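You operate a simulated robot arm through the tools that you are given. There is no shell and no other tool. Be economical: measure what you need, move in short steps, check, and stop when the job is done.

Carry out the task below with a simulated two-armed robot. There is one attempt and no reset: what you move stays moved.

TASK
Finish the change to pair 75: swap the lower block, close the window and inch once.
Fine: old block into the yellow tray, lower lever over again, mains on after the window. Where these are worked on the way, their far stop is far enough and under half their travel is too little: lower lever.

Only the result counts: the job must be done as asked and must still hold three seconds after the hand-in. Knocking over, shifting, dropping, spilling or breaking anything else fails it.

THE ROBOT
Two 7-joint arms with two-finger parallel grippers on one trunk, on a base that drives. Base frame: it is fixed to the floor where the robot stands at the start and does not move with it; the origin is under the middle of the robot, x ahead of it, y to its left, z up. Units: cm, rad, N and s.
The left shoulder is at the start at [5, 17.7, 120.4], the right one opposite. Places, roughly: anchor lever [70, -90, 120]; chain stop button [30, 20, 100]; go button [30, 20, 100]; green tray (24x17x3 cm) [-150, -70, 90]; inch button [30, 30, 100]; lower lever [60, -30, 120]; lower seat [60, -30, 110]; mains switch [30, 0, 100]; mould block [25, -325, 50]; pace dial [30, 60, 100]; tray [-120, -70, 90]; upper lever [60, -70, 120]; window [50, 30, 160]. Payload 3.43 kg a hand.
Tool frame (each hand has its own): the origin (TCP) lies between the finger pads and is the grasp point; the fingertips stand 3.4 cm ahead of it; z points along the fingers, y is the line along which they close. The gripper opens to 12.8 cm. The fingers are 2.4 cm wide and 1.2 cm thick; the gripper's body (4.8 by 13 cm) begins 9.6 cm behind the TCP.
Orientation is told as [roll, pitch, yaw] about the base's x, y, z axes, in that order, counted from this pose: with the fingers straight down and closing along the base's y, the tool's x points along the base's -x, its y along +y and its z along -z.

THE INTERFACE
- The arms move only by the tool play_rows. It takes "left_deltas", "right_deltas" or both (then of equal length, played together; a hand with none holds still); each is a list that holds one entry, the list of rows, each a list of 7 numbers: the turn, a rotation vector about the base's x, y, z in rad, then the shift along the base's x, y, z in cm, then the finger opening in cm, from 0 to 12.8. In form: [[[wx, wy, wz, tx, ty, tz, fingers], ...]]. A call has 1 to 10 rows; each row is the pose to reach, as a shift and turn from the pose commanded when the call began. A row lasts 0.2 s, in which the tool goes at most 5 cm and 0.15 rad; a call with a longer step from one row to the next is refused whole, and so is a gripper value outside its range. A pose out of reach is approached as far as the arm can. The call stops where the force on the tool passes 80 N (or 10 N more than at its start, if that is more) or the arm is blocked; 0.2 s more then pass. Each finger travels about 10.8 cm/s and halts on what it meets, pressing with about 35 N; the grip force reading is that of the motor and also rises with nothing between the fingers. The clock runs only during rows and for 0.2 s after the last one: add rows that repeat a pose to give the fingers time. The reply holds the time, the measured pose of the TCP, the force on the tool along the base axes, the opening and the grip force, in the units named above and with some noise, with the torque about the TCP (base axes, N m) and any sound that the robot's microphone picked up.
- Cameras (640 x 400 px; columns grow to the right, rows downward): "scene" is now at [15.5, -0.95, 135.95]; the picture's right is [-0.08, -1.00, 0.00], its down [-0.63, 0.05, -0.77] and it looks along [0.77, -0.06, -0.64] (base axes); focal length 214 px, centre (320, 200). "left" rides on the left gripper at [7.6, 1.1, -16] in its tool frame; the picture's right is [-0.15, 0.99, 0.00], its down [-0.88, -0.13, -0.46] and it looks along [-0.45, -0.07, 0.89] (tool axes); focal length 234 px, centre (320, 200). "right" rides on the right gripper at [7.6, -1.1, -16] in its tool frame; the picture's right is [0.15, 0.99, 0.00], its down [-0.88, 0.13, -0.46] and it looks along [-0.45, 0.07, 0.89] (tool axes); focal length 234 px, centre (320, 200). There is no depth. A picture from a camera that has moved, and an enlarged one, comes with that camera's place and axes in the base frame and with its lens.
- camera(camera): a new picture of that camera. It takes no simulated time.
- lift_body(by): slides the trunk up (or, below 0, down) by that many cm; the arms and the scene camera ride with it, the base frame stays. It gives what a move gives, with no picture.
- steer(legs): drives the robot by 1 to 6 legs, each [ahead, turn to the left] in cm and rad, along the robot's own axes; the way and the turn of a leg run together, so that a leg with both is an arc; at most 150 cm and 3.142 rad a leg. The arms and the cameras ride along, it lands a little off, and it stops where it bumps. It gives what a move gives.
- turn_head(pan, tilt): turns the head with the scene camera to pan (to the left, within 1.396 rad either way) and tilt (down, from -0.506 to 1.204), counted from straight ahead of the robot. It gives what a move gives.
- enlarge(camera, box): a new picture of the part [left, top, right, bottom] of that camera's present view, enlarged. It takes no simulated time.
- job_done(): hands the job in; it is judged then, once.

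Go step by step. Nothing tells you exact positions but the pictures and the camera data: compare them with the known pose of the tool, close in by small moves and look again before you grip or let go. The budget is 120 turns and 88 pictures, counting those below and the enlarged ones. Unless the task says otherwise, let go and move clear before handing in, and close with one line.

The tools are called after "Request:" by a JSON object that holds its "name" and its "arguments". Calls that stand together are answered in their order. play_rows: Moves the arms, as the interface text tells. Its arguments: {"type":"object","properties":{"left_deltas":{"type":"array","items":{"type":"array","items":{"type":"array","items":{"type":"number"}}}},"right_deltas":{"type":"array","items":{"type":"array","items":{"type":"array","items":{"type":"number"}}}}},"required":[]} The other tools are called the same way: lift_body (by) slides the trunk up or down; steer (legs) drives the base; turn_head (pan, tilt) turns the head that bears the scene camera; camera (camera) takes a picture; enlarge (camera, box) takes an enlarged picture of a part of a camera's view; job_done () hands the job in.

At the start:

```text
time_s: 0.0
left_ee_pos: [37.27, 1.55, 115.0]
left_tcp_rot: [-0.001, 0.001, -0.001]
left_contact_force: [0.3, 0.0, -1.2]
left_moment: [-0.04, -0.02, -0.03]
left_width: 12.8
left_finger_force: 0.1
right_ee_pos: [34.57, -38.26, 100.02]
right_tcp_rot: [-0.001, 0.0, 0.0]
right_contact_force: [-0.6, -0.2, -0.1]
right_moment: [-0.02, -0.02, 0.02]
right_width: 12.8
right_finger_force: 0.0
trunk travel left (down, up): [-37.5, 2.6]
robot x, y, heading: [-0.31, 0.05, -0.005]
head pan, tilt: [-0.084, 0.688]
```

scene: 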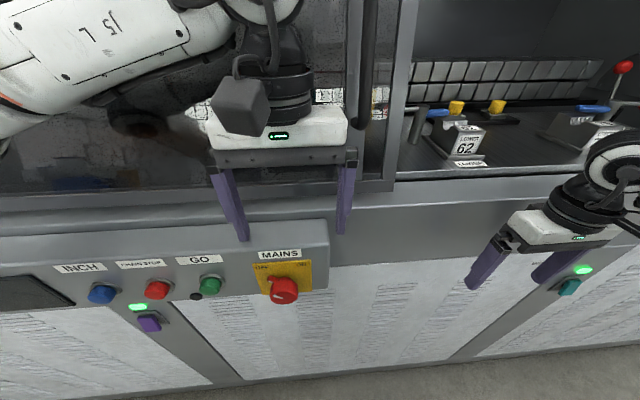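
right: 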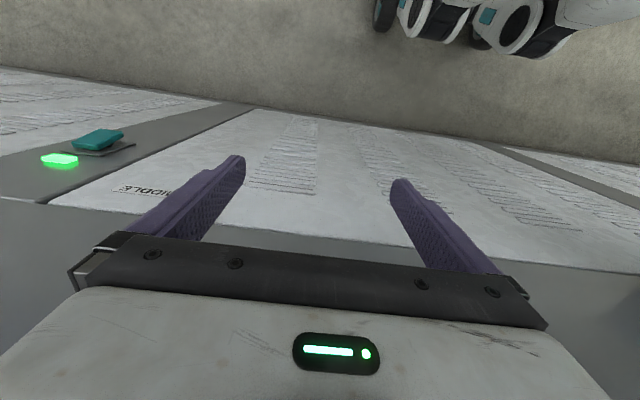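
left: 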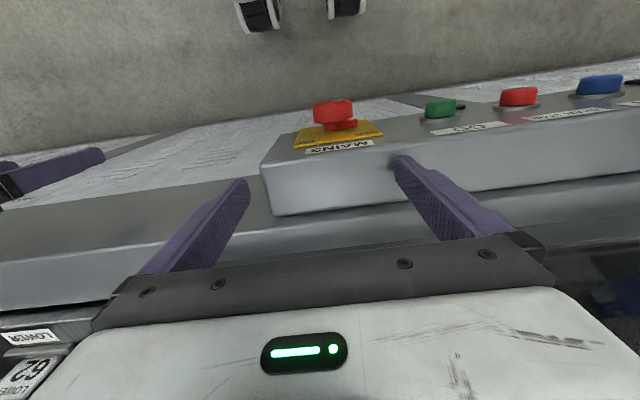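

I see the machine with the lower block marked 62, the mains switch and the button panel. I'll look closer at the work area before moving anything.

Request:
{"name": "enlarge", "arguments": {"camera": "scene", "box": [390, 40, 640, 200]}}

Request:
{"name": "enlarge", "arguments": {"camera": "scene", "box": [40, 220, 340, 350]}}

Request:
{"name": "turn_head", "arguments": {"pan": -0.8, "tilt": 0.4}}

Request:
{"name": "camera", "arguments": {"camera": "scene"}}

```text
2.50 times, centred on (515, 120) of scene
camera zoom: at [15.5, -0.95, 135.95], right [-0.08, -1.0, 0.0], down [-0.63, 0.05, -0.77], along [0.77, -0.06, -0.64], focal length 536 px, centre (-168, 400)
```

zoom: 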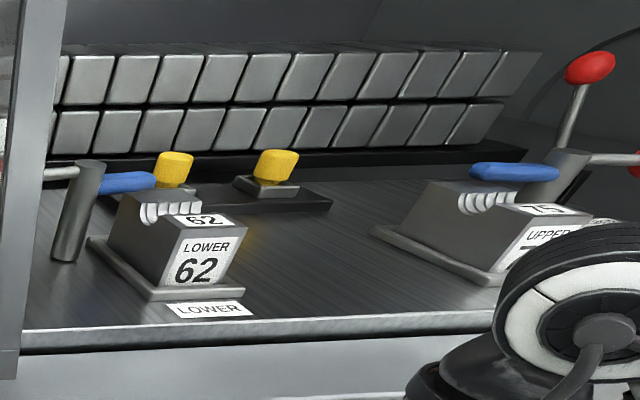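

```text
2.13 times, centred on (190, 285) of scene
camera zoom: at [15.5, -0.95, 135.95], right [-0.08, -1.0, 0.0], down [-0.63, 0.05, -0.77], along [0.77, -0.06, -0.64], focal length 458 px, centre (597, 19)
```

zoom: 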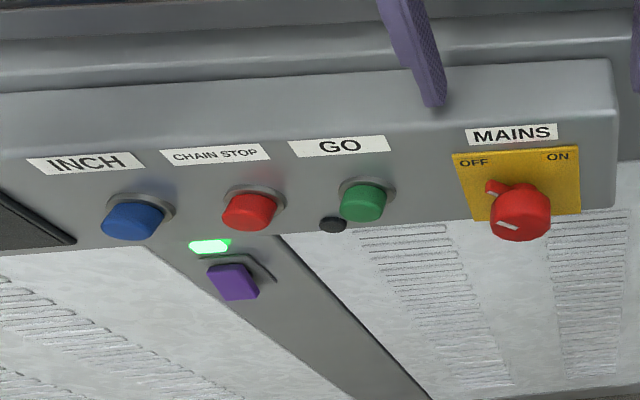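

```text
time_s: 1.1
left_ee_pos: [37.22, 1.54, 115.06]
left_tcp_rot: [0.001, 0.002, 0.0]
left_contact_force: [0.3, 0.1, -0.7]
left_moment: [0.01, -0.01, -0.01]
left_width: 12.81
left_finger_force: 0.0
right_ee_pos: [34.55, -38.32, 99.99]
right_tcp_rot: [0.001, 0.0, 0.002]
right_contact_force: [-0.4, -0.5, 0.1]
right_moment: [0.02, 0.02, 0.01]
right_width: 12.81
right_finger_force: 0.3
trunk travel left (down, up): [-37.5, 2.6]
robot x, y, heading: [-0.19, -0.07, 0.001]
head pan, tilt: [-0.799, 0.4]
```

```text
82 pictures are left
camera scene: at [13.46, -6.88, 138.53], right [-0.72, -0.7, 0.0], down [-0.27, 0.28, -0.92], along [0.64, -0.66, -0.39], focal length 214 px, centre (320, 200)
```

scene: 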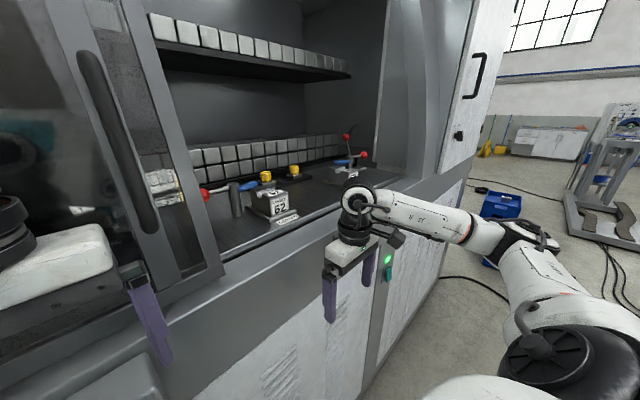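

Mains is off; the lower block is 62 and the upper is 75. I'll look closer at the levers and toward the places behind and to the right.

Request:
{"name": "enlarge", "arguments": {"camera": "scene", "box": [180, 120, 400, 257]}}

Request:
{"name": "turn_head", "arguments": {"pan": -1.396, "tilt": 0.3}}

Request:
{"name": "camera", "arguments": {"camera": "scene"}}

```text
2.91 times, centred on (290, 188) of scene
camera zoom: at [13.46, -6.88, 138.53], right [-0.72, -0.7, 0.0], down [-0.27, 0.28, -0.92], along [0.64, -0.66, -0.39], focal length 624 px, centre (407, 234)
```

zoom: 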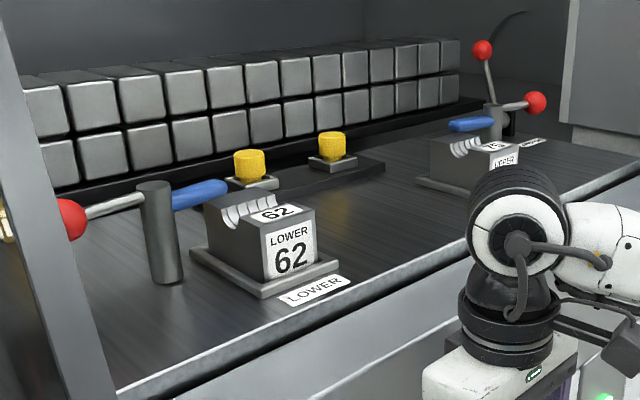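

```text
time_s: 2.1
left_ee_pos: [37.23, 1.42, 115.04]
left_tcp_rot: [0.002, 0.0, 0.001]
left_contact_force: [-0.4, -0.1, 0.5]
left_moment: [0.0, -0.03, -0.01]
left_width: 12.8
left_finger_force: 0.1
right_ee_pos: [34.58, -38.39, 99.98]
right_tcp_rot: [0.0, 0.0, 0.0]
right_contact_force: [-0.7, 0.2, 0.0]
right_moment: [0.02, -0.01, -0.01]
right_width: 12.81
right_finger_force: 0.0
trunk travel left (down, up): [-37.5, 2.6]
robot x, y, heading: [0.01, -0.11, 0.0]
head pan, tilt: [-1.396, 0.3]
```

```text
80 pictures are left
camera scene: at [8.63, -9.43, 139.46], right [-0.98, -0.17, 0.0], down [-0.05, 0.29, -0.96], along [0.17, -0.94, -0.3], focal length 214 px, centre (320, 200)
```

scene: 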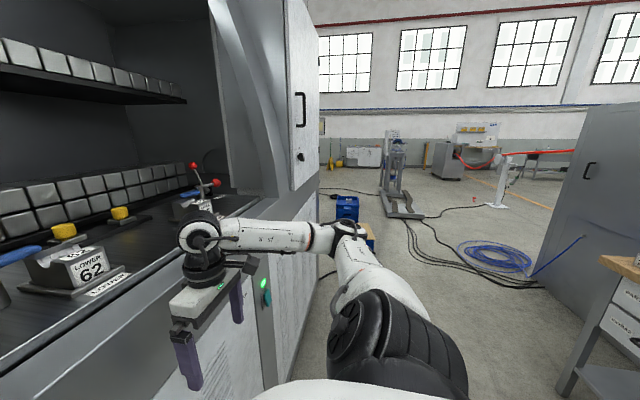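

The lower lever is a post at the block's left, with a red ball handle and a blue pad. I'll raise the right hand so its camera looks down over the seat, and zoom on the far block stand.

Request:
{"name": "enlarge", "arguments": {"camera": "scene", "box": [300, 170, 400, 250]}}

Request:
{"name": "play_rows", "arguments": {"right_deltas": [[[0, 0, 0, 0, 0, 5, 12.8], [0, 0, 0, 0, 0, 10, 12.8], [0, 0, 0, 0, 0, 15, 12.8], [0, 0, 0, 0, 0, 20, 12.8], [0, 0, 0, 0, 0, 25, 12.8], [0, 0, 0, 0, 0, 30, 12.8], [0, 0, 0, 3, 0, 33, 12.8], [0, 0, 0, 6, 0, 35, 12.8], [0, 0, 0, 9, 0, 37, 12.8]]]}}

Request:
{"name": "camera", "arguments": {"camera": "right"}}

```text
5.00 times, centred on (350, 210) of scene
camera zoom: at [8.63, -9.43, 139.46], right [-0.98, -0.17, 0.0], down [-0.05, 0.29, -0.96], along [0.17, -0.94, -0.3], focal length 1072 px, centre (170, 150)
```

zoom: 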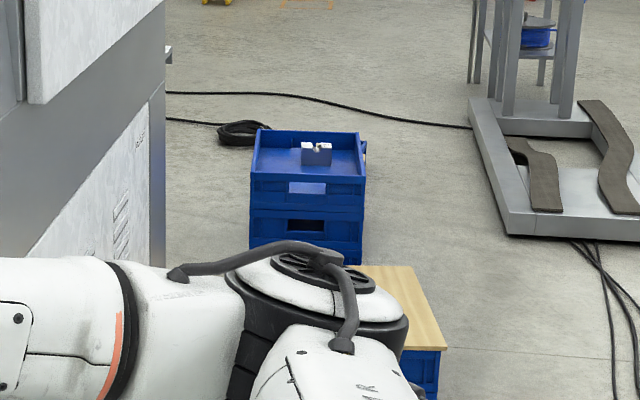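

```text
time_s: 4.1
left_ee_pos: [37.25, 1.46, 114.92]
left_tcp_rot: [0.001, 0.001, 0.0]
left_contact_force: [-0.5, -0.3, 0.5]
left_moment: [-0.04, 0.01, -0.02]
left_width: 12.78
left_finger_force: 0.0
right_ee_pos: [43.06, -37.34, 135.39]
right_tcp_rot: [0.001, -0.004, 0.0]
right_contact_force: [0.9, 0.2, 0.5]
right_moment: [0.01, -0.02, 0.01]
right_width: 12.81
right_finger_force: 0.0
right hand out of reach, approached as far as the arm can: row 9
trunk travel left (down, up): [-37.5, 2.6]
robot x, y, heading: [-0.01, -0.27, 0.001]
head pan, tilt: [-1.396, 0.3]
```

```text
78 pictures are left
camera right: at [35.32, -38.36, 151.36], right [-0.15, 0.99, 0.0], down [0.88, 0.13, 0.46], along [0.45, 0.07, -0.89], focal length 234 px, centre (320, 200)
```

right: 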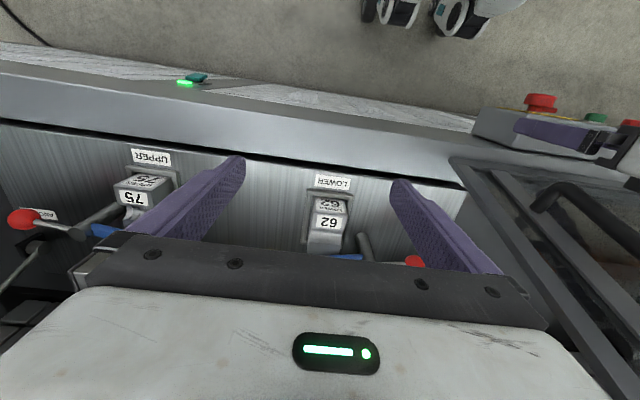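

Straight-down reach is short here, so I'll tilt the right hand forward to see and reach better.

Request:
{"name": "play_rows", "arguments": {"right_deltas": [[[0, -0.15, 0, -1, 0, 0, 12.8], [0, -0.3, 0, -1, 0, 0, 12.8], [0, -0.45, 0, -1, 0, 0, 12.8], [0, -0.6, 0, -1, 0, 0, 12.8], [0, -0.75, 0, -1, 0, 0, 12.8], [0, -0.9, 0, -1, 0, 0, 12.8]]]}}

Request:
{"name": "camera", "arguments": {"camera": "right"}}

```text
time_s: 5.5
left_ee_pos: [37.23, 1.42, 114.93]
left_tcp_rot: [0.0, 0.0, 0.0]
left_contact_force: [-0.4, 0.2, -0.7]
left_moment: [-0.03, -0.02, -0.02]
left_width: 12.8
left_finger_force: 0.1
right_ee_pos: [41.92, -37.44, 135.55]
right_tcp_rot: [0.0, -0.903, -0.003]
right_contact_force: [0.2, 0.6, -0.1]
right_moment: [0.01, -0.02, -0.01]
right_width: 12.8
right_finger_force: 0.0
trunk travel left (down, up): [-37.5, 2.6]
robot x, y, heading: [0.11, -0.01, -0.001]
head pan, tilt: [-1.396, 0.3]
```

```text
77 pictures are left
camera right: at [24.58, -38.55, 139.31], right [-0.09, 0.99, -0.11], down [0.19, 0.13, 0.97], along [0.98, 0.07, -0.2], focal length 234 px, centre (320, 200)
```

right: 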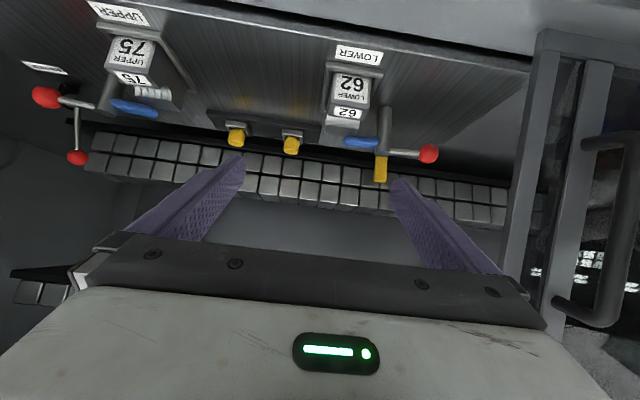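

Request:
{"name": "enlarge", "arguments": {"camera": "right", "box": [10, 10, 170, 180]}}

Request:
{"name": "enlarge", "arguments": {"camera": "right", "box": [290, 30, 450, 190]}}

```text
2.35 times, centred on (90, 95) of right
camera zoom: at [24.58, -38.55, 139.31], right [-0.09, 0.99, -0.11], down [0.19, 0.13, 0.97], along [0.98, 0.07, -0.2], focal length 551 px, centre (861, 447)
```

zoom: 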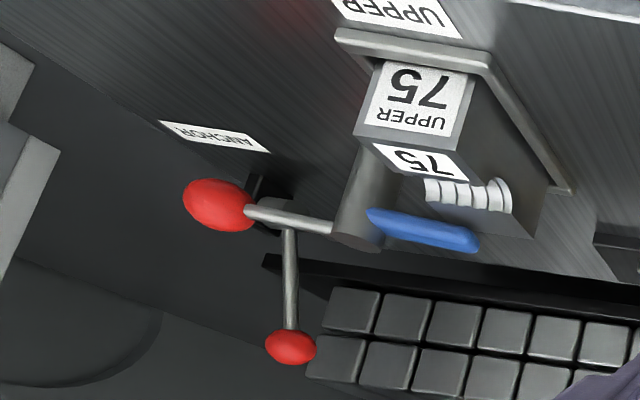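

```text
2.50 times, centred on (370, 110) of right
camera zoom: at [24.58, -38.55, 139.31], right [-0.09, 0.99, -0.11], down [0.19, 0.13, 0.97], along [0.98, 0.07, -0.2], focal length 585 px, centre (195, 425)
```

zoom: 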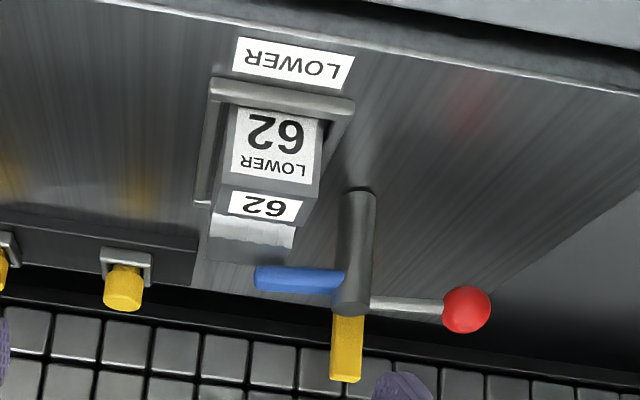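

Triangulated: lever ball at about (58.6, -19.5, 122.5), post at (60.6, -26.4), pad over the rear of the block; block front at x≈52, y≈-34. I'll turn the right hand horizontal with its fingers closing vertically, so the ball can swivel in the grip.

Request:
{"name": "play_rows", "arguments": {"right_deltas": [[[0, -0.15, 0, -1, 1, 0, 12.8], [0, -0.3, 0, -2, 2, 0, 12.8], [0, -0.45, 0, -3, 3, 0, 12.8], [0, -0.6, 0, -4, 4, 0, 12.8], [0, -0.667, 0, -5, 5, 0, 12.8]]]}}

Request:
{"name": "play_rows", "arguments": {"right_deltas": [[[-0.15, 0, 0, 0, 1, -1, 10], [-0.3, 0, 0, 0, 2, -2, 7], [-0.45, 0, 0, 0, 3, -3, 6], [-0.6, 0, 0, 0, 4, -4, 6], [-0.75, 0, 0, 0, 5, -5, 6], [-0.9, 0, 0, 0, 6, -6, 6], [-1.05, 0, 0, 0, 7, -7, 6], [-1.2, 0, 0, 0, 8, -8, 6], [-1.35, 0, 0, 0, 9, -9, 6], [-1.5, 0, 0, 0, 10, -10, 6]]]}}

Request:
{"name": "turn_head", "arguments": {"pan": -0.5, "tilt": 0.4}}

Request:
{"name": "camera", "arguments": {"camera": "scene"}}

Request:
{"name": "camera", "arguments": {"camera": "right"}}

```text
time_s: 6.7
left_ee_pos: [37.25, 1.56, 114.96]
left_tcp_rot: [-0.001, 0.001, 0.001]
left_contact_force: [0.1, 0.3, 0.3]
left_moment: [-0.01, -0.01, 0.01]
left_width: 12.78
left_finger_force: 0.0
right_ee_pos: [38.43, -33.88, 138.38]
right_tcp_rot: [-0.061, -1.567, 0.063]
right_contact_force: [-0.3, 0.7, -0.2]
right_moment: [0.0, -0.03, 0.01]
right_width: 12.81
right_finger_force: 0.1
right hand out of reach, approached as far as the arm can: row 4, 5
trunk travel left (down, up): [-37.5, 2.6]
robot x, y, heading: [-0.13, -0.29, -0.004]
head pan, tilt: [-1.396, 0.3]
```

```text
time_s: 8.9
left_ee_pos: [37.31, 1.61, 115.0]
left_tcp_rot: [-0.001, -0.002, 0.001]
left_contact_force: [0.3, 0.7, 0.0]
left_moment: [-0.02, -0.02, -0.01]
left_width: 12.81
left_finger_force: 0.1
right_ee_pos: [45.46, -23.36, 135.74]
right_tcp_rot: [-1.569, -0.069, 1.567]
right_contact_force: [-0.3, -0.5, 0.1]
right_moment: [-0.04, 0.02, -0.02]
right_width: 6.01
right_finger_force: 0.0
right hand out of reach, approached as far as the arm can: row 1, 2, 3, 4, 5, 6, 7, 8, 9, 10
trunk travel left (down, up): [-37.5, 2.6]
robot x, y, heading: [0.42, 0.05, 0.002]
head pan, tilt: [-1.396, 0.3]
```

```text
time_s: 10.1
left_ee_pos: [37.21, 1.41, 115.07]
left_tcp_rot: [0.0, 0.001, 0.001]
left_contact_force: [-0.2, -0.2, 0.0]
left_moment: [-0.02, -0.02, 0.01]
left_width: 12.81
left_finger_force: 0.1
right_ee_pos: [45.28, -23.49, 135.7]
right_tcp_rot: [-1.568, -0.074, 1.567]
right_contact_force: [0.9, -0.4, -0.1]
right_moment: [-0.03, 0.02, -0.02]
right_width: 6.0
right_finger_force: 0.1
trunk travel left (down, up): [-37.5, 2.6]
robot x, y, heading: [0.25, -0.03, -0.003]
head pan, tilt: [-0.499, 0.4]
```

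```text
74 pictures are left
camera scene: at [15.13, -4.68, 138.54], right [-0.48, -0.88, 0.0], down [-0.34, 0.19, -0.92], along [0.81, -0.44, -0.39], focal length 214 px, centre (320, 200)
```

scene: 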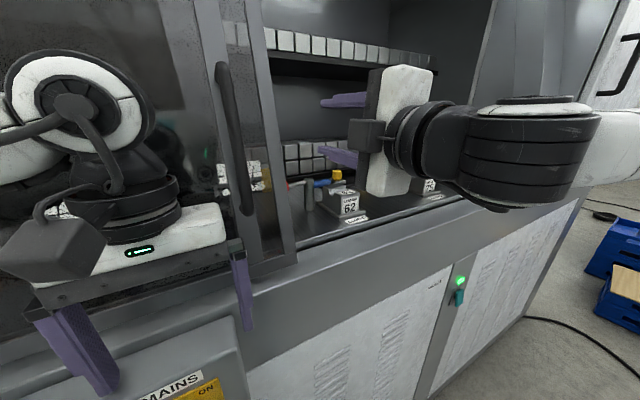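

```text
73 pictures are left
camera right: at [29.29, -31.02, 136.26], right [0.0, -0.07, -1.0], down [-0.45, 0.89, -0.06], along [0.89, 0.45, -0.03], focal length 234 px, centre (320, 200)
```

right: 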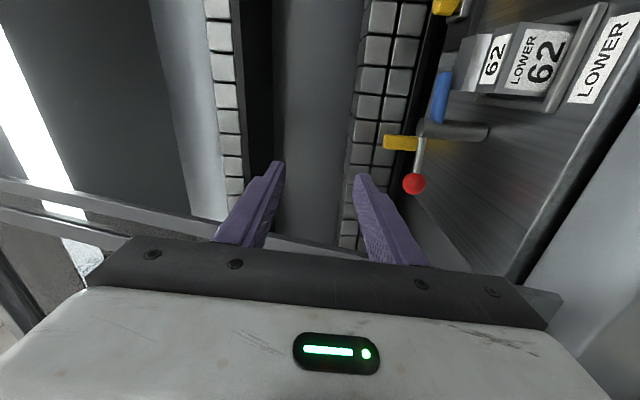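

The hand is horizontal, but it couldn't get as low or as near as asked. I'll step forward a bit to learn where the commanded pose is.

Request:
{"name": "play_rows", "arguments": {"right_deltas": [[[0, 0, 0, 3, 0, 0, 6], [0, 0, 0, 6, 0, 0, 6]]]}}

```text
time_s: 10.7
left_ee_pos: [37.25, 1.53, 114.87]
left_tcp_rot: [0.0, 0.001, 0.001]
left_contact_force: [0.7, 0.4, 0.7]
left_moment: [0.01, -0.01, 0.01]
left_width: 12.78
left_finger_force: 0.1
right_ee_pos: [51.58, -23.28, 135.52]
right_tcp_rot: [-1.571, -0.07, 1.566]
right_contact_force: [0.0, -0.9, 0.9]
right_moment: [-0.02, 0.02, -0.01]
right_width: 5.99
right_finger_force: 0.1
trunk travel left (down, up): [-37.5, 2.6]
robot x, y, heading: [0.47, 0.18, 0.0]
head pan, tilt: [-0.499, 0.4]
```

Request:
{"name": "play_rows", "arguments": {"right_deltas": [[[0, 0, 0, 0, 2, -3, 6], [0, 0, 0, 0, 3.8, -6, 6], [0, 0, 0, 0, 3.8, -8, 6], [0, 0, 0, 0, 3.8, -10.5, 6]]]}}

Request:
{"name": "camera", "arguments": {"camera": "right"}}

Request:
{"name": "camera", "arguments": {"camera": "scene"}}

```text
time_s: 11.7
left_ee_pos: [37.23, 1.69, 115.08]
left_tcp_rot: [-0.002, 0.001, 0.0]
left_contact_force: [0.2, 0.5, 0.2]
left_moment: [-0.07, -0.03, 0.0]
left_width: 12.84
left_finger_force: 0.1
right_ee_pos: [51.25, -19.14, 125.22]
right_tcp_rot: [-1.573, -0.069, 1.568]
right_contact_force: [0.2, 0.0, -0.1]
right_moment: [-0.02, -0.02, -0.02]
right_width: 6.0
right_finger_force: 0.0
trunk travel left (down, up): [-37.5, 2.6]
robot x, y, heading: [-0.18, -0.03, 0.003]
head pan, tilt: [-0.499, 0.4]
```

```text
72 pictures are left
camera right: at [35.2, -26.66, 125.63], right [0.0, -0.08, -1.0], down [-0.45, 0.89, -0.07], along [0.89, 0.45, -0.03], focal length 234 px, centre (320, 200)
```

right: 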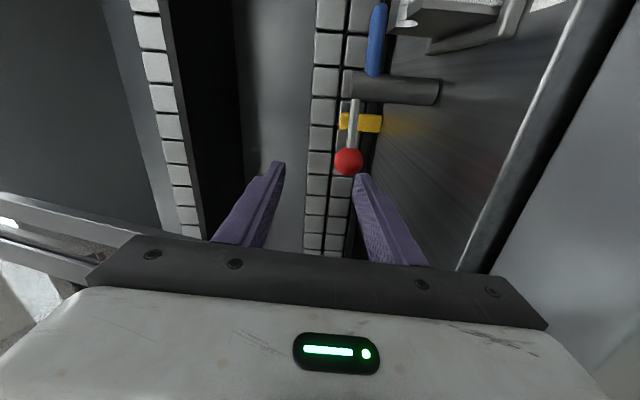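

```text
71 pictures are left
camera scene: at [15.03, -4.46, 138.56], right [-0.48, -0.88, 0.0], down [-0.34, 0.18, -0.92], along [0.81, -0.44, -0.39], focal length 214 px, centre (320, 200)
```

scene: 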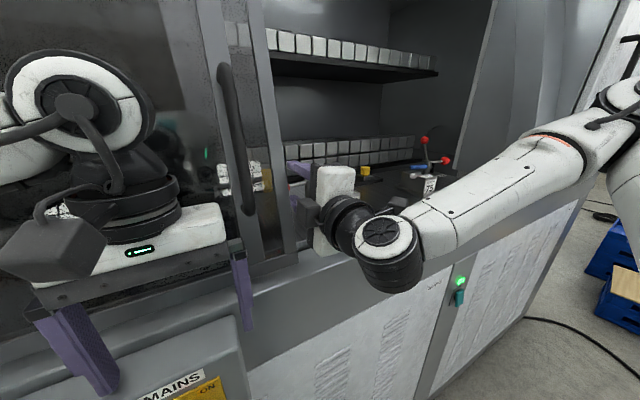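

The picture confirms the ball at about (58.6, -19.5, 122.4). I'll lower, advance around it and close.

Request:
{"name": "play_rows", "arguments": {"right_deltas": [[[0, 0, 0, 0, -0.4, -2.9, 6], [0, 0, 0, 2, -0.4, -2.9, 6], [0, 0, 0, 4, -0.4, -2.9, 6], [0, 0, 0, 6, -0.4, -2.9, 6], [0, 0, 0, 7, -0.4, -2.9, 6]]]}}

Request:
{"name": "camera", "arguments": {"camera": "right"}}

```text
time_s: 12.7
left_ee_pos: [36.3, 1.62, 115.36]
left_tcp_rot: [-0.002, -0.008, -0.002]
left_contact_force: [0.3, 0.1, 0.8]
left_moment: [-0.01, -0.01, 0.02]
left_width: 12.77
left_finger_force: 0.1
right_ee_pos: [54.14, -16.67, 123.17]
right_tcp_rot: [-1.538, -0.066, 1.594]
right_contact_force: [-47.0, 3.7, 21.5]
right_moment: [0.74, 4.96, 0.67]
right_width: 6.0
right_finger_force: 0.2
right hand out of reach, approached as far as the arm can: row 1, 2, 3, 4
trunk travel left (down, up): [-37.5, 2.6]
robot x, y, heading: [-0.09, -0.22, -0.001]
head pan, tilt: [-0.499, 0.4]
stopped in row 4 (right hand): the force on the tool passed its limit at 98 N (the readings are from after the stop); the commanded pose is now the measured one
```

```text
70 pictures are left
camera right: at [38.29, -24.72, 124.16], right [-0.03, -0.08, -1.0], down [-0.48, 0.87, -0.06], along [0.88, 0.48, -0.07], focal length 234 px, centre (320, 200)
```

right: 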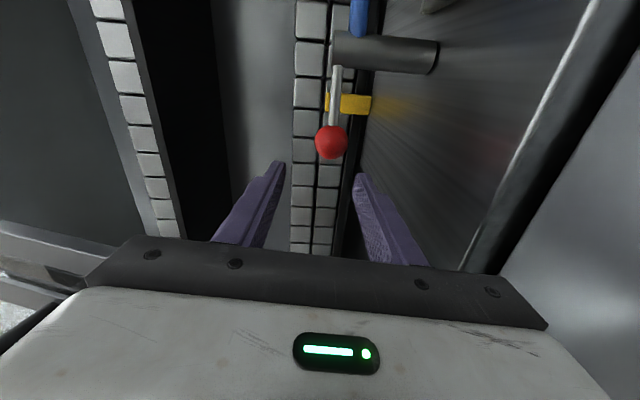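

The gripper body met the front sill, so the horizontal approach is too low there. I'll back off, rise, and tilt the hand about 45° downward so its body stays above the sill.

Request:
{"name": "play_rows", "arguments": {"right_deltas": [[[0, 0, 0, -3, -1, 1, 6], [0, 0.1, 0, -4, -2, 5, 6], [0, 0.25, 0, -4, -3, 9, 6], [0, 0.4, 0, -4, -3, 11, 6], [0, 0.55, 0, -4, -3, 12, 6], [0, 0.7, 0, -2, -3, 12, 6], [0, 0.8, 0, 0, -3, 12, 6]]]}}

Request:
{"name": "turn_head", "arguments": {"pan": -0.3, "tilt": 1.2}}

Request:
{"name": "camera", "arguments": {"camera": "scene"}}

Request:
{"name": "camera", "arguments": {"camera": "right"}}

```text
time_s: 14.2
left_ee_pos: [37.18, 1.41, 114.97]
left_tcp_rot: [0.001, 0.0, 0.002]
left_contact_force: [0.2, 0.3, -0.1]
left_moment: [-0.03, -0.01, -0.01]
left_width: 12.8
left_finger_force: 0.0
right_ee_pos: [49.94, -16.14, 121.66]
right_tcp_rot: [-0.945, -0.058, 1.545]
right_contact_force: [-0.5, 1.1, -0.7]
right_moment: [0.0, -0.01, -0.02]
right_width: 6.01
right_finger_force: 0.0
right hand out of reach, approached as far as the arm can: row 4, 5, 6, 7
trunk travel left (down, up): [-37.5, 2.6]
robot x, y, heading: [-0.29, 0.23, -0.001]
head pan, tilt: [-0.499, 0.4]
```

```text
time_s: 15.4
left_ee_pos: [37.09, 1.39, 115.03]
left_tcp_rot: [0.0, 0.0, -0.003]
left_contact_force: [0.1, -0.4, -0.2]
left_moment: [0.01, -0.02, -0.02]
left_width: 12.8
left_finger_force: 0.1
right_ee_pos: [50.02, -16.2, 121.67]
right_tcp_rot: [-0.945, -0.06, 1.542]
right_contact_force: [0.1, -0.3, -0.8]
right_moment: [0.02, 0.02, 0.0]
right_width: 5.99
right_finger_force: 0.1
trunk travel left (down, up): [-37.5, 2.6]
robot x, y, heading: [-0.12, -0.13, -0.007]
head pan, tilt: [-0.3, 1.201]
```

```text
69 pictures are left
camera scene: at [12.2, -1.92, 132.26], right [-0.3, -0.95, 0.0], down [-0.89, 0.28, -0.36], along [0.35, -0.11, -0.93], focal length 214 px, centre (320, 200)
```

scene: 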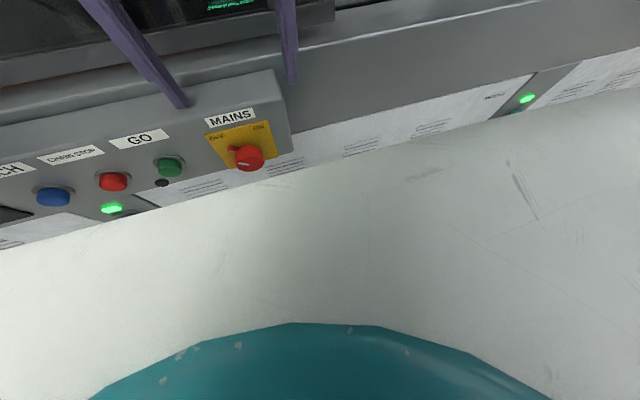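

```text
68 pictures are left
camera right: at [37.4, -24.01, 131.4], right [-0.58, -0.08, -0.81], down [-0.42, 0.88, 0.21], along [0.7, 0.47, -0.55], focal length 234 px, centre (320, 200)
```

right: 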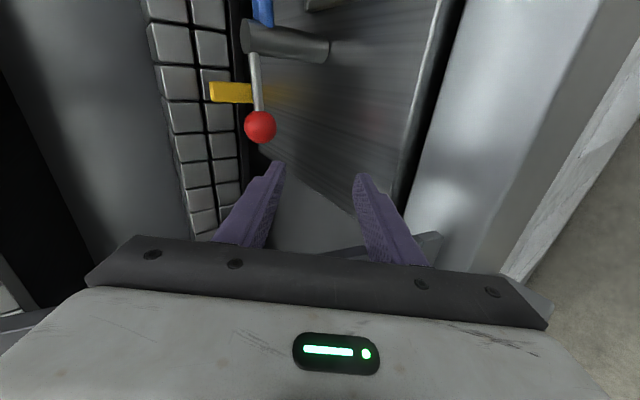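

The tilt is about 36° down and the ball is again at (58.6, -19.4, 122.5). I'll try rising to the line of approach.

Request:
{"name": "play_rows", "arguments": {"right_deltas": [[[0, 0, 0, 0, -1, 2, 6], [0, 0, 0, 0, -2, 4, 6], [0, 0, 0, 0, -3.3, 6, 6], [0, 0, 0, 2, -3.3, 6, 6]]]}}

```text
time_s: 16.4
left_ee_pos: [37.07, 1.45, 114.95]
left_tcp_rot: [-0.001, 0.001, -0.002]
left_contact_force: [-0.1, -0.6, 0.9]
left_moment: [-0.02, -0.05, 0.0]
left_width: 12.81
left_finger_force: 0.1
right_ee_pos: [50.0, -16.08, 121.56]
right_tcp_rot: [-0.946, -0.06, 1.543]
right_contact_force: [-0.5, -0.4, 0.2]
right_moment: [0.01, 0.03, 0.02]
right_width: 6.01
right_finger_force: 0.0
right hand out of reach, approached as far as the arm can: row 1, 2, 3, 4
trunk travel left (down, up): [-37.5, 2.6]
robot x, y, heading: [-0.39, 0.41, 0.003]
head pan, tilt: [-0.3, 1.201]
```

That roll is against a wrist limit. I'll untwist the hand to its normal roll (fingers closing along y), staying tilted forward, and use the closed fingers as a hook instead.

Request:
{"name": "play_rows", "arguments": {"right_deltas": [[[0.12, 0, -0.088, -2, -1, 2, 3], [0.24, 0, -0.177, -3, -2, 4, 1], [0.36, 0, -0.266, -4, -4, 6, 0], [0.485, 0, -0.354, -5, -6, 8, 0], [0.605, 0, -0.44, -6, -7, 10, 0], [0.725, 0, -0.53, -6, -8, 12, 0], [0.85, 0, -0.62, -6, -8, 13, 0], [0.97, 0, -0.71, -6, -8, 13, 0], [1.09, 0, -0.795, -6, -8, 13, 0], [1.21, 0, -0.885, -6, -8, 13, 0]]]}}

Request:
{"name": "camera", "arguments": {"camera": "right"}}

```text
refused: row 4 steps farther than a row can; nothing moved
```

```text
67 pictures are left
camera right: at [37.4, -24.0, 131.4], right [-0.58, -0.08, -0.81], down [-0.42, 0.88, 0.21], along [0.7, 0.47, -0.55], focal length 234 px, centre (320, 200)
```

right: 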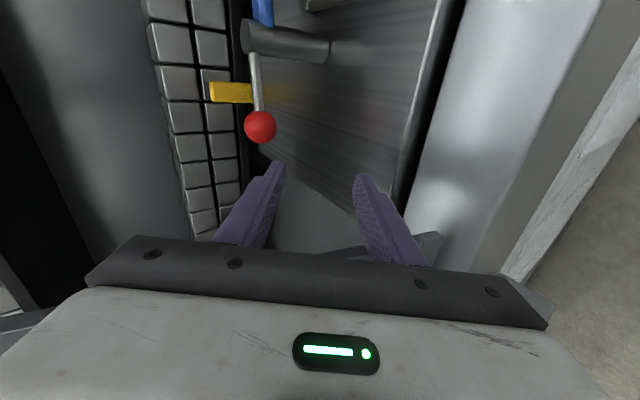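

Request:
{"name": "play_rows", "arguments": {"right_deltas": [[[0.113, 0, -0.083, -2, -1, 2, 3], [0.226, 0, -0.165, -3, -2, 4, 1], [0.339, 0, -0.248, -4, -3.5, 6, 0], [0.452, 0, -0.33, -5, -5, 8, 0], [0.565, 0, -0.413, -6, -6.5, 10, 0], [0.678, 0, -0.495, -6, -8, 12, 0], [0.791, 0, -0.578, -6, -8, 13, 0], [0.904, 0, -0.66, -6, -8, 13, 0], [1.017, 0, -0.743, -6, -8, 13, 0], [1.13, 0, -0.825, -6, -8, 13, 0]]]}}

Request:
{"name": "play_rows", "arguments": {"right_deltas": [[[0.109, 0.02, -0.08, 0, 0, 0, 0], [0.137, 0.04, -0.1, 0, 0, 0, 0]]]}}

Request:
{"name": "camera", "arguments": {"camera": "right"}}

```text
time_s: 18.6
left_ee_pos: [37.04, 1.41, 114.97]
left_tcp_rot: [0.001, 0.0, -0.002]
left_contact_force: [0.6, 0.9, -0.6]
left_moment: [0.0, 0.01, 0.0]
left_width: 12.81
left_finger_force: 0.0
right_ee_pos: [43.8, -24.0, 134.38]
right_tcp_rot: [-0.152, -0.944, 0.178]
right_contact_force: [0.4, -0.2, 0.1]
right_moment: [0.01, 0.01, 0.0]
right_width: 0.0
right_finger_force: 33.1
trunk travel left (down, up): [-37.5, 2.6]
robot x, y, heading: [-0.5, 0.08, -0.006]
head pan, tilt: [-0.3, 1.201]
```

```text
time_s: 19.2
left_ee_pos: [37.13, 1.41, 114.92]
left_tcp_rot: [0.001, -0.001, -0.002]
left_contact_force: [0.1, 0.3, -0.6]
left_moment: [0.01, -0.03, 0.04]
left_width: 12.8
left_finger_force: 0.1
right_ee_pos: [43.77, -23.98, 134.35]
right_tcp_rot: [0.078, -0.913, -0.103]
right_contact_force: [0.6, 0.1, 0.3]
right_moment: [0.03, -0.02, 0.03]
right_width: 0.01
right_finger_force: 32.9
trunk travel left (down, up): [-37.5, 2.6]
robot x, y, heading: [-0.03, 0.23, -0.007]
head pan, tilt: [-0.3, 1.201]
```

```text
66 pictures are left
camera right: at [26.48, -24.55, 138.1], right [-0.05, 1.0, -0.07], down [0.18, 0.08, 0.98], along [0.98, 0.03, -0.18], focal length 234 px, centre (320, 200)
```

right: 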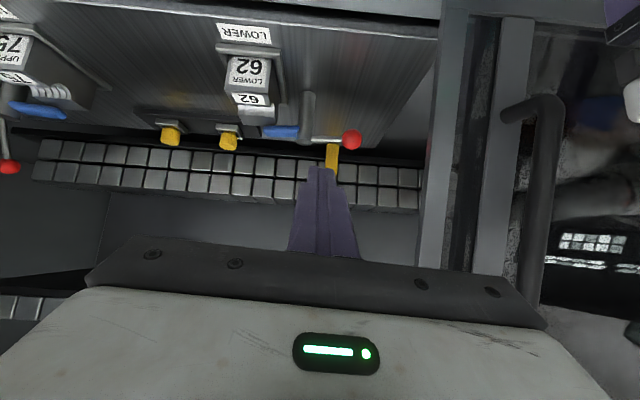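

Now I'll move the closed fingers to above and just behind the ball with a steeper tilt.

Request:
{"name": "play_rows", "arguments": {"right_deltas": [[[0, 0.1, 0.03, 4, 1, 1, 0], [0, 0.2, 0.05, 8, 2, 1, 0], [0, 0.3, 0.05, 12, 3, 1, 0], [0, 0.3, 0.05, 15, 4, 1, 0], [0, 0.3, 0.05, 17.5, 4.2, 1, 0]]]}}

Request:
{"name": "camera", "arguments": {"camera": "right"}}

```text
time_s: 20.4
left_ee_pos: [37.24, 1.42, 114.96]
left_tcp_rot: [0.001, 0.0, 0.0]
left_contact_force: [-0.3, 0.6, -0.5]
left_moment: [-0.01, 0.01, 0.0]
left_width: 12.82
left_finger_force: 0.1
right_ee_pos: [61.37, -19.9, 135.39]
right_tcp_rot: [0.047, -0.611, -0.029]
right_contact_force: [0.3, 0.1, -1.6]
right_moment: [-0.01, -0.01, 0.01]
right_width: 0.0
right_finger_force: 33.4
trunk travel left (down, up): [-37.5, 2.6]
robot x, y, heading: [-0.1, 0.27, 0.001]
head pan, tilt: [-0.3, 1.201]
```

```text
65 pictures are left
camera right: at [45.91, -21.23, 144.02], right [-0.12, 0.99, -0.05], down [0.46, 0.09, 0.88], along [0.88, 0.08, -0.47], focal length 234 px, centre (320, 200)
```

right: 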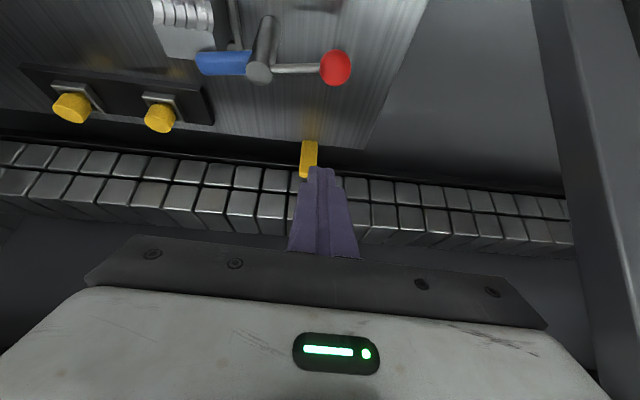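

Request:
{"name": "play_rows", "arguments": {"right_deltas": [[[0, 0, 0, 0.8, 0, -4, 0], [0, 0, 0, 0.8, 0, -8, 0], [0, 0, 0, 0.8, 0, -11, 0]]]}}

Request:
{"name": "camera", "arguments": {"camera": "right"}}

```text
time_s: 21.2
left_ee_pos: [37.15, 1.41, 114.92]
left_tcp_rot: [0.0, 0.001, -0.003]
left_contact_force: [0.3, 0.5, 1.1]
left_moment: [0.0, 0.02, 0.04]
left_width: 12.81
left_finger_force: 0.1
right_ee_pos: [62.18, -19.56, 124.41]
right_tcp_rot: [0.051, -0.61, -0.032]
right_contact_force: [0.2, 0.5, 1.1]
right_moment: [0.03, 0.02, 0.03]
right_width: 0.0
right_finger_force: 33.2
trunk travel left (down, up): [-37.5, 2.6]
robot x, y, heading: [-0.22, -0.13, -0.002]
head pan, tilt: [-0.3, 1.201]
```

```text
64 pictures are left
camera right: at [46.7, -21.02, 132.97], right [-0.12, 0.99, -0.04], down [0.46, 0.09, 0.88], along [0.88, 0.08, -0.47], focal length 234 px, centre (320, 200)
```

right: 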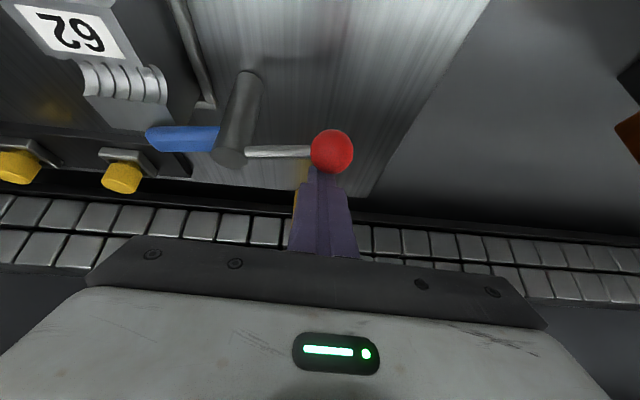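

The closed fingers are right behind the ball. I'll pull gently toward the robot.

Request:
{"name": "play_rows", "arguments": {"right_deltas": [[[0, 0, 0, -1, 0, 0, 0], [0, 0, 0, -2, -0.2, 0, 0], [0, 0, 0, -3, -0.5, 0, 0], [0, 0, 0, -4, -0.9, 0, 0]]]}}

Request:
{"name": "camera", "arguments": {"camera": "right"}}

```text
time_s: 22.2
left_ee_pos: [37.12, 1.33, 115.05]
left_tcp_rot: [0.001, 0.0, -0.003]
left_contact_force: [0.1, 0.6, 0.0]
left_moment: [0.01, -0.03, 0.03]
left_width: 12.82
left_finger_force: 0.1
right_ee_pos: [58.12, -20.78, 124.4]
right_tcp_rot: [0.05, -0.613, -0.033]
right_contact_force: [2.4, -1.7, 3.3]
right_moment: [0.0, -0.13, -0.04]
right_width: 0.03
right_finger_force: 32.6
trunk travel left (down, up): [-37.5, 2.6]
robot x, y, heading: [-0.23, 0.22, 0.0]
head pan, tilt: [-0.3, 1.201]
```

```text
63 pictures are left
camera right: at [42.72, -22.17, 132.97], right [-0.12, 0.99, -0.04], down [0.46, 0.09, 0.88], along [0.88, 0.08, -0.47], focal length 234 px, centre (320, 200)
```

right: 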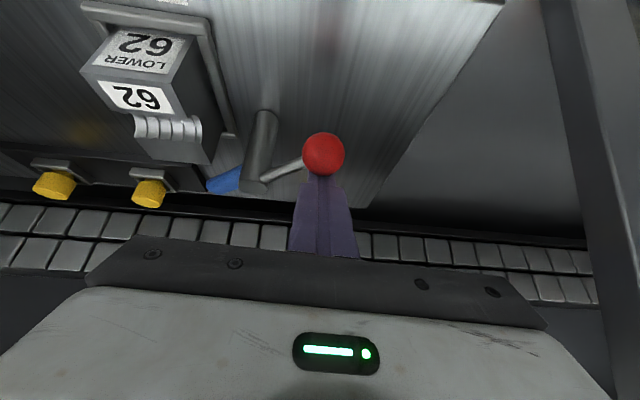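

It turns freely that way, with the pad leaving the block. I'll carry on around the arc toward its far stop.

Request:
{"name": "play_rows", "arguments": {"right_deltas": [[[0, 0, 0, -1, -0.8, 0, 0], [0, 0, 0, -1.7, -1.8, 0, 0], [0, 0, 0, -2.2, -2.8, -0.3, 0], [0, 0, 0, -2.4, -4, -0.3, 0], [0, 0, 0, -2.4, -5.2, -0.3, 0]]]}}

Request:
{"name": "camera", "arguments": {"camera": "right"}}

```text
time_s: 23.4
left_ee_pos: [37.04, 1.81, 115.07]
left_tcp_rot: [-0.004, 0.0, 0.0]
left_contact_force: [-0.2, 0.4, 0.6]
left_moment: [-0.01, 0.01, 0.03]
left_width: 12.8
left_finger_force: 0.1
right_ee_pos: [55.65, -25.12, 124.11]
right_tcp_rot: [0.048, -0.61, -0.018]
right_contact_force: [-4.1, 21.3, -1.9]
right_moment: [0.45, 0.11, 0.13]
right_width: 0.0
right_finger_force: 33.1
trunk travel left (down, up): [-37.5, 2.6]
robot x, y, heading: [-0.12, 0.28, -0.002]
head pan, tilt: [-0.3, 1.201]
```

```text
62 pictures are left
camera right: at [40.31, -26.68, 132.67], right [-0.13, 0.99, -0.04], down [0.46, 0.1, 0.88], along [0.88, 0.09, -0.47], focal length 234 px, centre (320, 200)
```

right: 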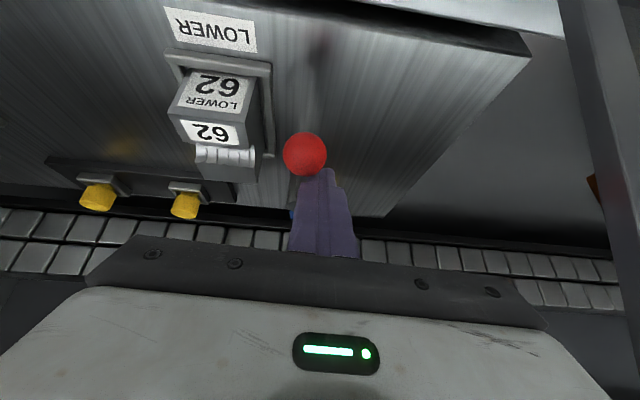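

The lever has swung about 80–90° to its stop (21 N), pad clear of the block. Now I'll lift off and move above the block with open fingers.

Request:
{"name": "play_rows", "arguments": {"right_deltas": [[[0, 0, 0, 0.5, 1, 1, 0], [0, 0, 0, 1, 1, 5, 0], [0, 0, 0, 0, 0, 9, 3], [0, 0, 0, -1.5, -4, 11, 6], [0, 0, 0, -1.5, -8.5, 11, 9], [0, 0, 0, -1.5, -8.5, 11, 11]]]}}

Request:
{"name": "camera", "arguments": {"camera": "right"}}

```text
time_s: 24.8
left_ee_pos: [37.05, 1.58, 115.15]
left_tcp_rot: [-0.001, 0.001, -0.003]
left_contact_force: [0.1, -1.2, 0.3]
left_moment: [-0.03, -0.05, 0.0]
left_width: 12.8
left_finger_force: 0.1
right_ee_pos: [54.31, -34.48, 135.3]
right_tcp_rot: [0.049, -0.611, -0.032]
right_contact_force: [-0.3, 0.5, 0.1]
right_moment: [0.0, 0.0, -0.02]
right_width: 11.0
right_finger_force: 0.1
trunk travel left (down, up): [-37.5, 2.6]
robot x, y, heading: [-0.15, -0.04, -0.003]
head pan, tilt: [-0.3, 1.201]
```

```text
61 pictures are left
camera right: at [38.79, -35.81, 143.82], right [-0.12, 0.99, -0.04], down [0.46, 0.09, 0.88], along [0.88, 0.08, -0.47], focal length 234 px, centre (320, 200)
```

right: 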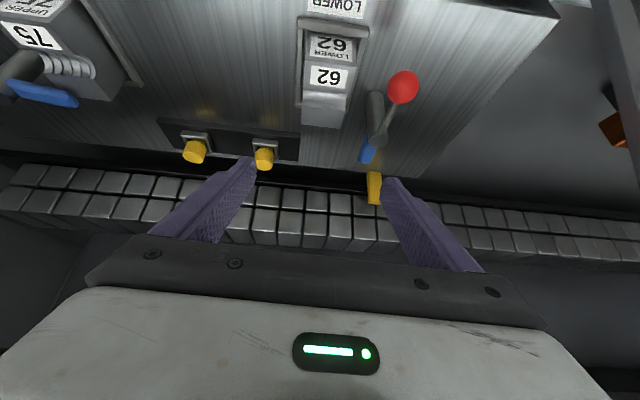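

The lever ball now sits at (53.3, -26.6), about 90° turned. Block centre is about (56.5, -34, 118). I'll make the hand steeper and come down partway over the block.

Request:
{"name": "play_rows", "arguments": {"right_deltas": [[[-0.02, 0.13, 0.01, 1, 0.2, 0, 11], [-0.04, 0.26, 0.03, 2, 0.4, -2, 11], [-0.04, 0.26, 0.03, 2, 0.4, -5, 11], [-0.04, 0.26, 0.03, 2, 0.4, -8, 11]]]}}

Request:
{"name": "camera", "arguments": {"camera": "right"}}

```text
time_s: 25.8
left_ee_pos: [37.08, 1.47, 114.97]
left_tcp_rot: [-0.001, 0.0, -0.003]
left_contact_force: [0.1, 0.3, 0.4]
left_moment: [0.01, 0.01, 0.03]
left_width: 12.79
left_finger_force: 0.0
right_ee_pos: [56.49, -33.97, 126.94]
right_tcp_rot: [0.002, -0.351, 0.02]
right_contact_force: [0.1, 0.1, -0.4]
right_moment: [0.01, -0.04, -0.01]
right_width: 10.99
right_finger_force: 0.0
trunk travel left (down, up): [-37.5, 2.6]
robot x, y, heading: [-0.1, -0.27, -0.006]
head pan, tilt: [-0.3, 1.201]
```

```text
60 pictures are left
camera right: at [43.72, -35.42, 139.38], right [-0.16, 0.99, -0.05], down [0.67, 0.14, 0.73], along [0.73, 0.08, -0.68], focal length 234 px, centre (320, 200)
```

right: 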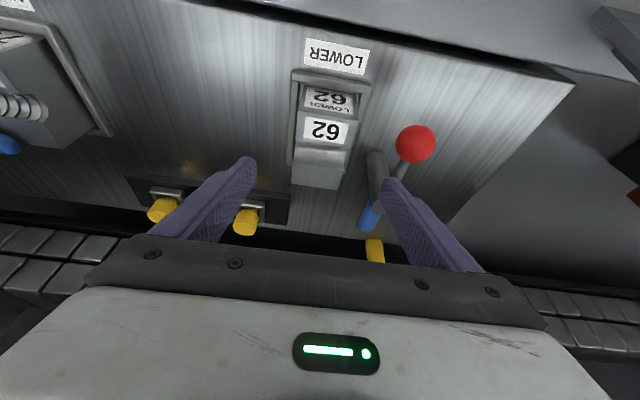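

I'll narrow the opening to clear the lever ball and go down beside the block.

Request:
{"name": "play_rows", "arguments": {"right_deltas": [[[0, 0, 0, 0, -0.1, 0, 8.5], [0, 0, 0, 0, -0.1, -3, 8.5], [0, 0, 0, 0, -0.1, -6, 8.5], [0, 0, 0, 0, -0.1, -8, 8.5]]]}}

Request:
{"name": "camera", "arguments": {"camera": "right"}}

```text
time_s: 26.8
left_ee_pos: [37.18, 1.41, 114.89]
left_tcp_rot: [0.001, 0.0, -0.001]
left_contact_force: [0.0, -0.1, -0.1]
left_moment: [-0.04, 0.01, 0.0]
left_width: 12.8
left_finger_force: 0.1
right_ee_pos: [56.34, -33.98, 119.02]
right_tcp_rot: [0.003, -0.351, 0.021]
right_contact_force: [-0.4, -0.5, -0.3]
right_moment: [0.04, -0.01, -0.03]
right_width: 8.52
right_finger_force: 0.1
trunk travel left (down, up): [-37.5, 2.6]
robot x, y, heading: [0.05, 0.08, 0.0]
head pan, tilt: [-0.3, 1.201]
```

```text
59 pictures are left
camera right: at [43.72, -35.45, 131.44], right [-0.16, 0.99, -0.05], down [0.67, 0.14, 0.73], along [0.73, 0.08, -0.68], focal length 234 px, centre (320, 200)
```

right: 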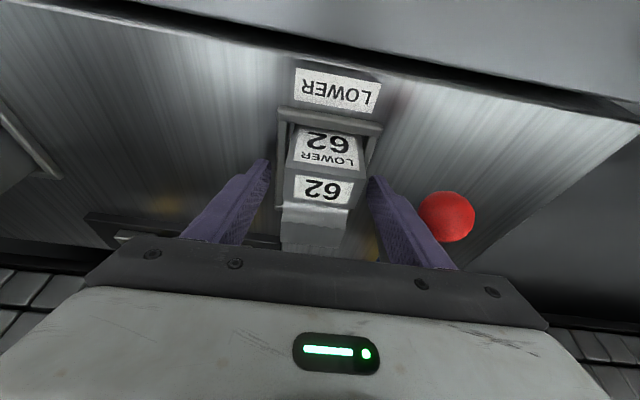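

Request:
{"name": "play_rows", "arguments": {"right_deltas": [[[0, 0, 0, 0, 0, -0.7, 8.5], [0, 0, 0, 0, 0, -0.7, 6.5], [0, 0, 0, 0, 0, -0.7, 4.5], [0, 0, 0, 0, 0, -0.7, 4], [0, 0, 0, 0, 0, -0.7, 4]]]}}

Request:
{"name": "play_rows", "arguments": {"right_deltas": [[[0, 0, 0, 0, 0, 1, 4], [0, 0, 0, 0, 0, 2, 4], [0, 0, 0, 0, 0, 4, 4]]]}}

Request:
{"name": "camera", "arguments": {"camera": "right"}}

```text
time_s: 28.0
left_ee_pos: [36.99, 1.46, 115.05]
left_tcp_rot: [0.001, 0.0, -0.001]
left_contact_force: [0.2, -0.6, -0.3]
left_moment: [0.01, 0.0, 0.01]
left_width: 12.8
left_finger_force: 0.1
right_ee_pos: [56.47, -33.99, 118.56]
right_tcp_rot: [0.001, -0.355, 0.019]
right_contact_force: [1.4, -3.2, 5.7]
right_moment: [-0.35, -0.15, 0.07]
right_width: 8.13
right_finger_force: 45.1
trunk travel left (down, up): [-37.5, 2.6]
robot x, y, heading: [-0.0, 0.33, -0.003]
head pan, tilt: [-0.3, 1.201]
```

```text
time_s: 28.8
left_ee_pos: [37.11, 1.43, 114.92]
left_tcp_rot: [0.001, 0.0, -0.001]
left_contact_force: [0.4, -0.2, -0.5]
left_moment: [-0.01, 0.05, 0.0]
left_width: 12.79
left_finger_force: 0.1
right_ee_pos: [56.38, -34.06, 122.5]
right_tcp_rot: [0.003, -0.353, 0.021]
right_contact_force: [-0.2, -1.2, -7.0]
right_moment: [0.0, 0.11, 0.02]
right_width: 5.47
right_finger_force: 35.4
trunk travel left (down, up): [-37.5, 2.6]
robot x, y, heading: [-0.55, 0.09, -0.001]
head pan, tilt: [-0.3, 1.201]
```

```text
58 pictures are left
camera right: at [43.66, -35.47, 134.89], right [-0.16, 0.99, -0.05], down [0.67, 0.14, 0.73], along [0.73, 0.08, -0.68], focal length 234 px, centre (320, 200)
```

right: 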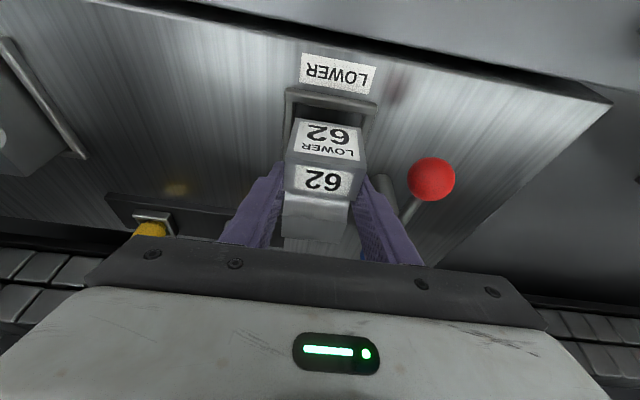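

The block is held (width 5.5, ~7 N). I'll lift it clear and draw it back out of the machine.

Request:
{"name": "play_rows", "arguments": {"right_deltas": [[[0, 0, 0, 0, 0, 3, 4], [0, 0, 0, 0, 0, 6, 4], [0, 0, 0, -3, 0, 8, 4], [0, 0, 0, -7, 0, 9, 4], [0, 0, 0, -11, 0, 9, 4], [0, 0, 0, -15, 0, 9, 4], [0, 0, 0, -18, 0, 9, 4]]]}}

Request:
{"name": "turn_head", "arguments": {"pan": -1.396, "tilt": 0.6}}

Request:
{"name": "steer", "arguments": {"legs": [[-35, 0], [0, -1.57]]}}

Request:
{"name": "camera", "arguments": {"camera": "scene"}}

Request:
{"name": "camera", "arguments": {"camera": "right"}}

```text
time_s: 30.4
left_ee_pos: [37.15, 1.34, 114.97]
left_tcp_rot: [0.0, 0.001, -0.003]
left_contact_force: [0.3, -1.0, 0.1]
left_moment: [0.03, 0.02, 0.04]
left_width: 12.79
left_finger_force: 0.1
right_ee_pos: [38.32, -34.03, 131.19]
right_tcp_rot: [0.006, -0.351, 0.021]
right_contact_force: [0.4, 0.2, -7.1]
right_moment: [-0.02, 0.09, -0.01]
right_width: 5.47
right_finger_force: 35.7
trunk travel left (down, up): [-37.5, 2.6]
robot x, y, heading: [-0.35, -0.2, -0.004]
head pan, tilt: [-0.3, 1.201]
```

```text
time_s: 31.7
left_ee_pos: [37.1, 1.4, 114.97]
left_tcp_rot: [-0.001, 0.001, 0.0]
left_contact_force: [0.0, -0.1, -0.4]
left_moment: [-0.02, -0.02, 0.0]
left_width: 12.81
left_finger_force: 0.0
right_ee_pos: [38.48, -33.99, 131.35]
right_tcp_rot: [0.004, -0.351, 0.02]
right_contact_force: [-0.3, 0.6, -6.7]
right_moment: [0.0, 0.11, 0.01]
right_width: 5.49
right_finger_force: 35.1
trunk travel left (down, up): [-37.5, 2.6]
robot x, y, heading: [-0.11, -0.09, -0.003]
head pan, tilt: [-1.396, 0.6]
```

```text
time_s: 37.8
left_ee_pos: [-33.37, -37.04, 114.93]
left_tcp_rot: [0.0, 0.001, -1.555]
left_contact_force: [0.3, -0.5, 0.4]
left_moment: [0.0, 0.02, 0.01]
left_width: 12.78
left_finger_force: 0.1
right_ee_pos: [-68.72, -38.96, 131.24]
right_tcp_rot: [0.004, -0.351, -1.535]
right_contact_force: [-0.6, 0.8, -5.4]
right_moment: [0.12, 0.03, -0.01]
right_width: 5.49
right_finger_force: 35.1
trunk travel left (down, up): [-37.5, 2.6]
robot x, y, heading: [-34.93, 0.32, -1.553]
head pan, tilt: [-1.396, 0.6]
```

```text
57 pictures are left
camera scene: at [-43.95, -8.74, 136.7], right [-0.19, 0.98, 0.0], down [0.56, 0.11, -0.82], along [-0.81, -0.16, -0.57], focal length 214 px, centre (320, 200)
```

scene: 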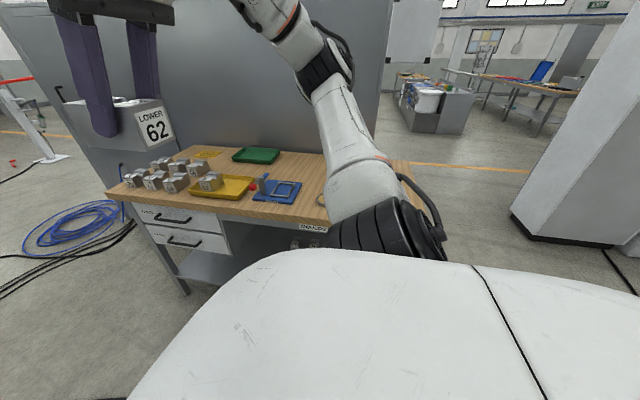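

```text
56 pictures are left
camera right: at [-70.42, -26.28, 143.61], right [0.98, 0.17, -0.05], down [0.15, -0.67, 0.73], along [0.1, -0.73, -0.68], focal length 234 px, centre (320, 200)
```

right: 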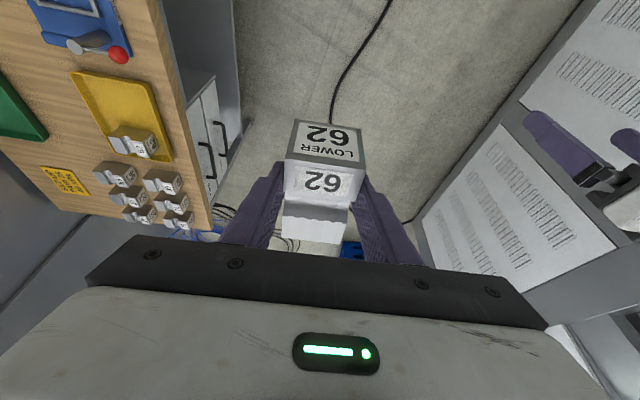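

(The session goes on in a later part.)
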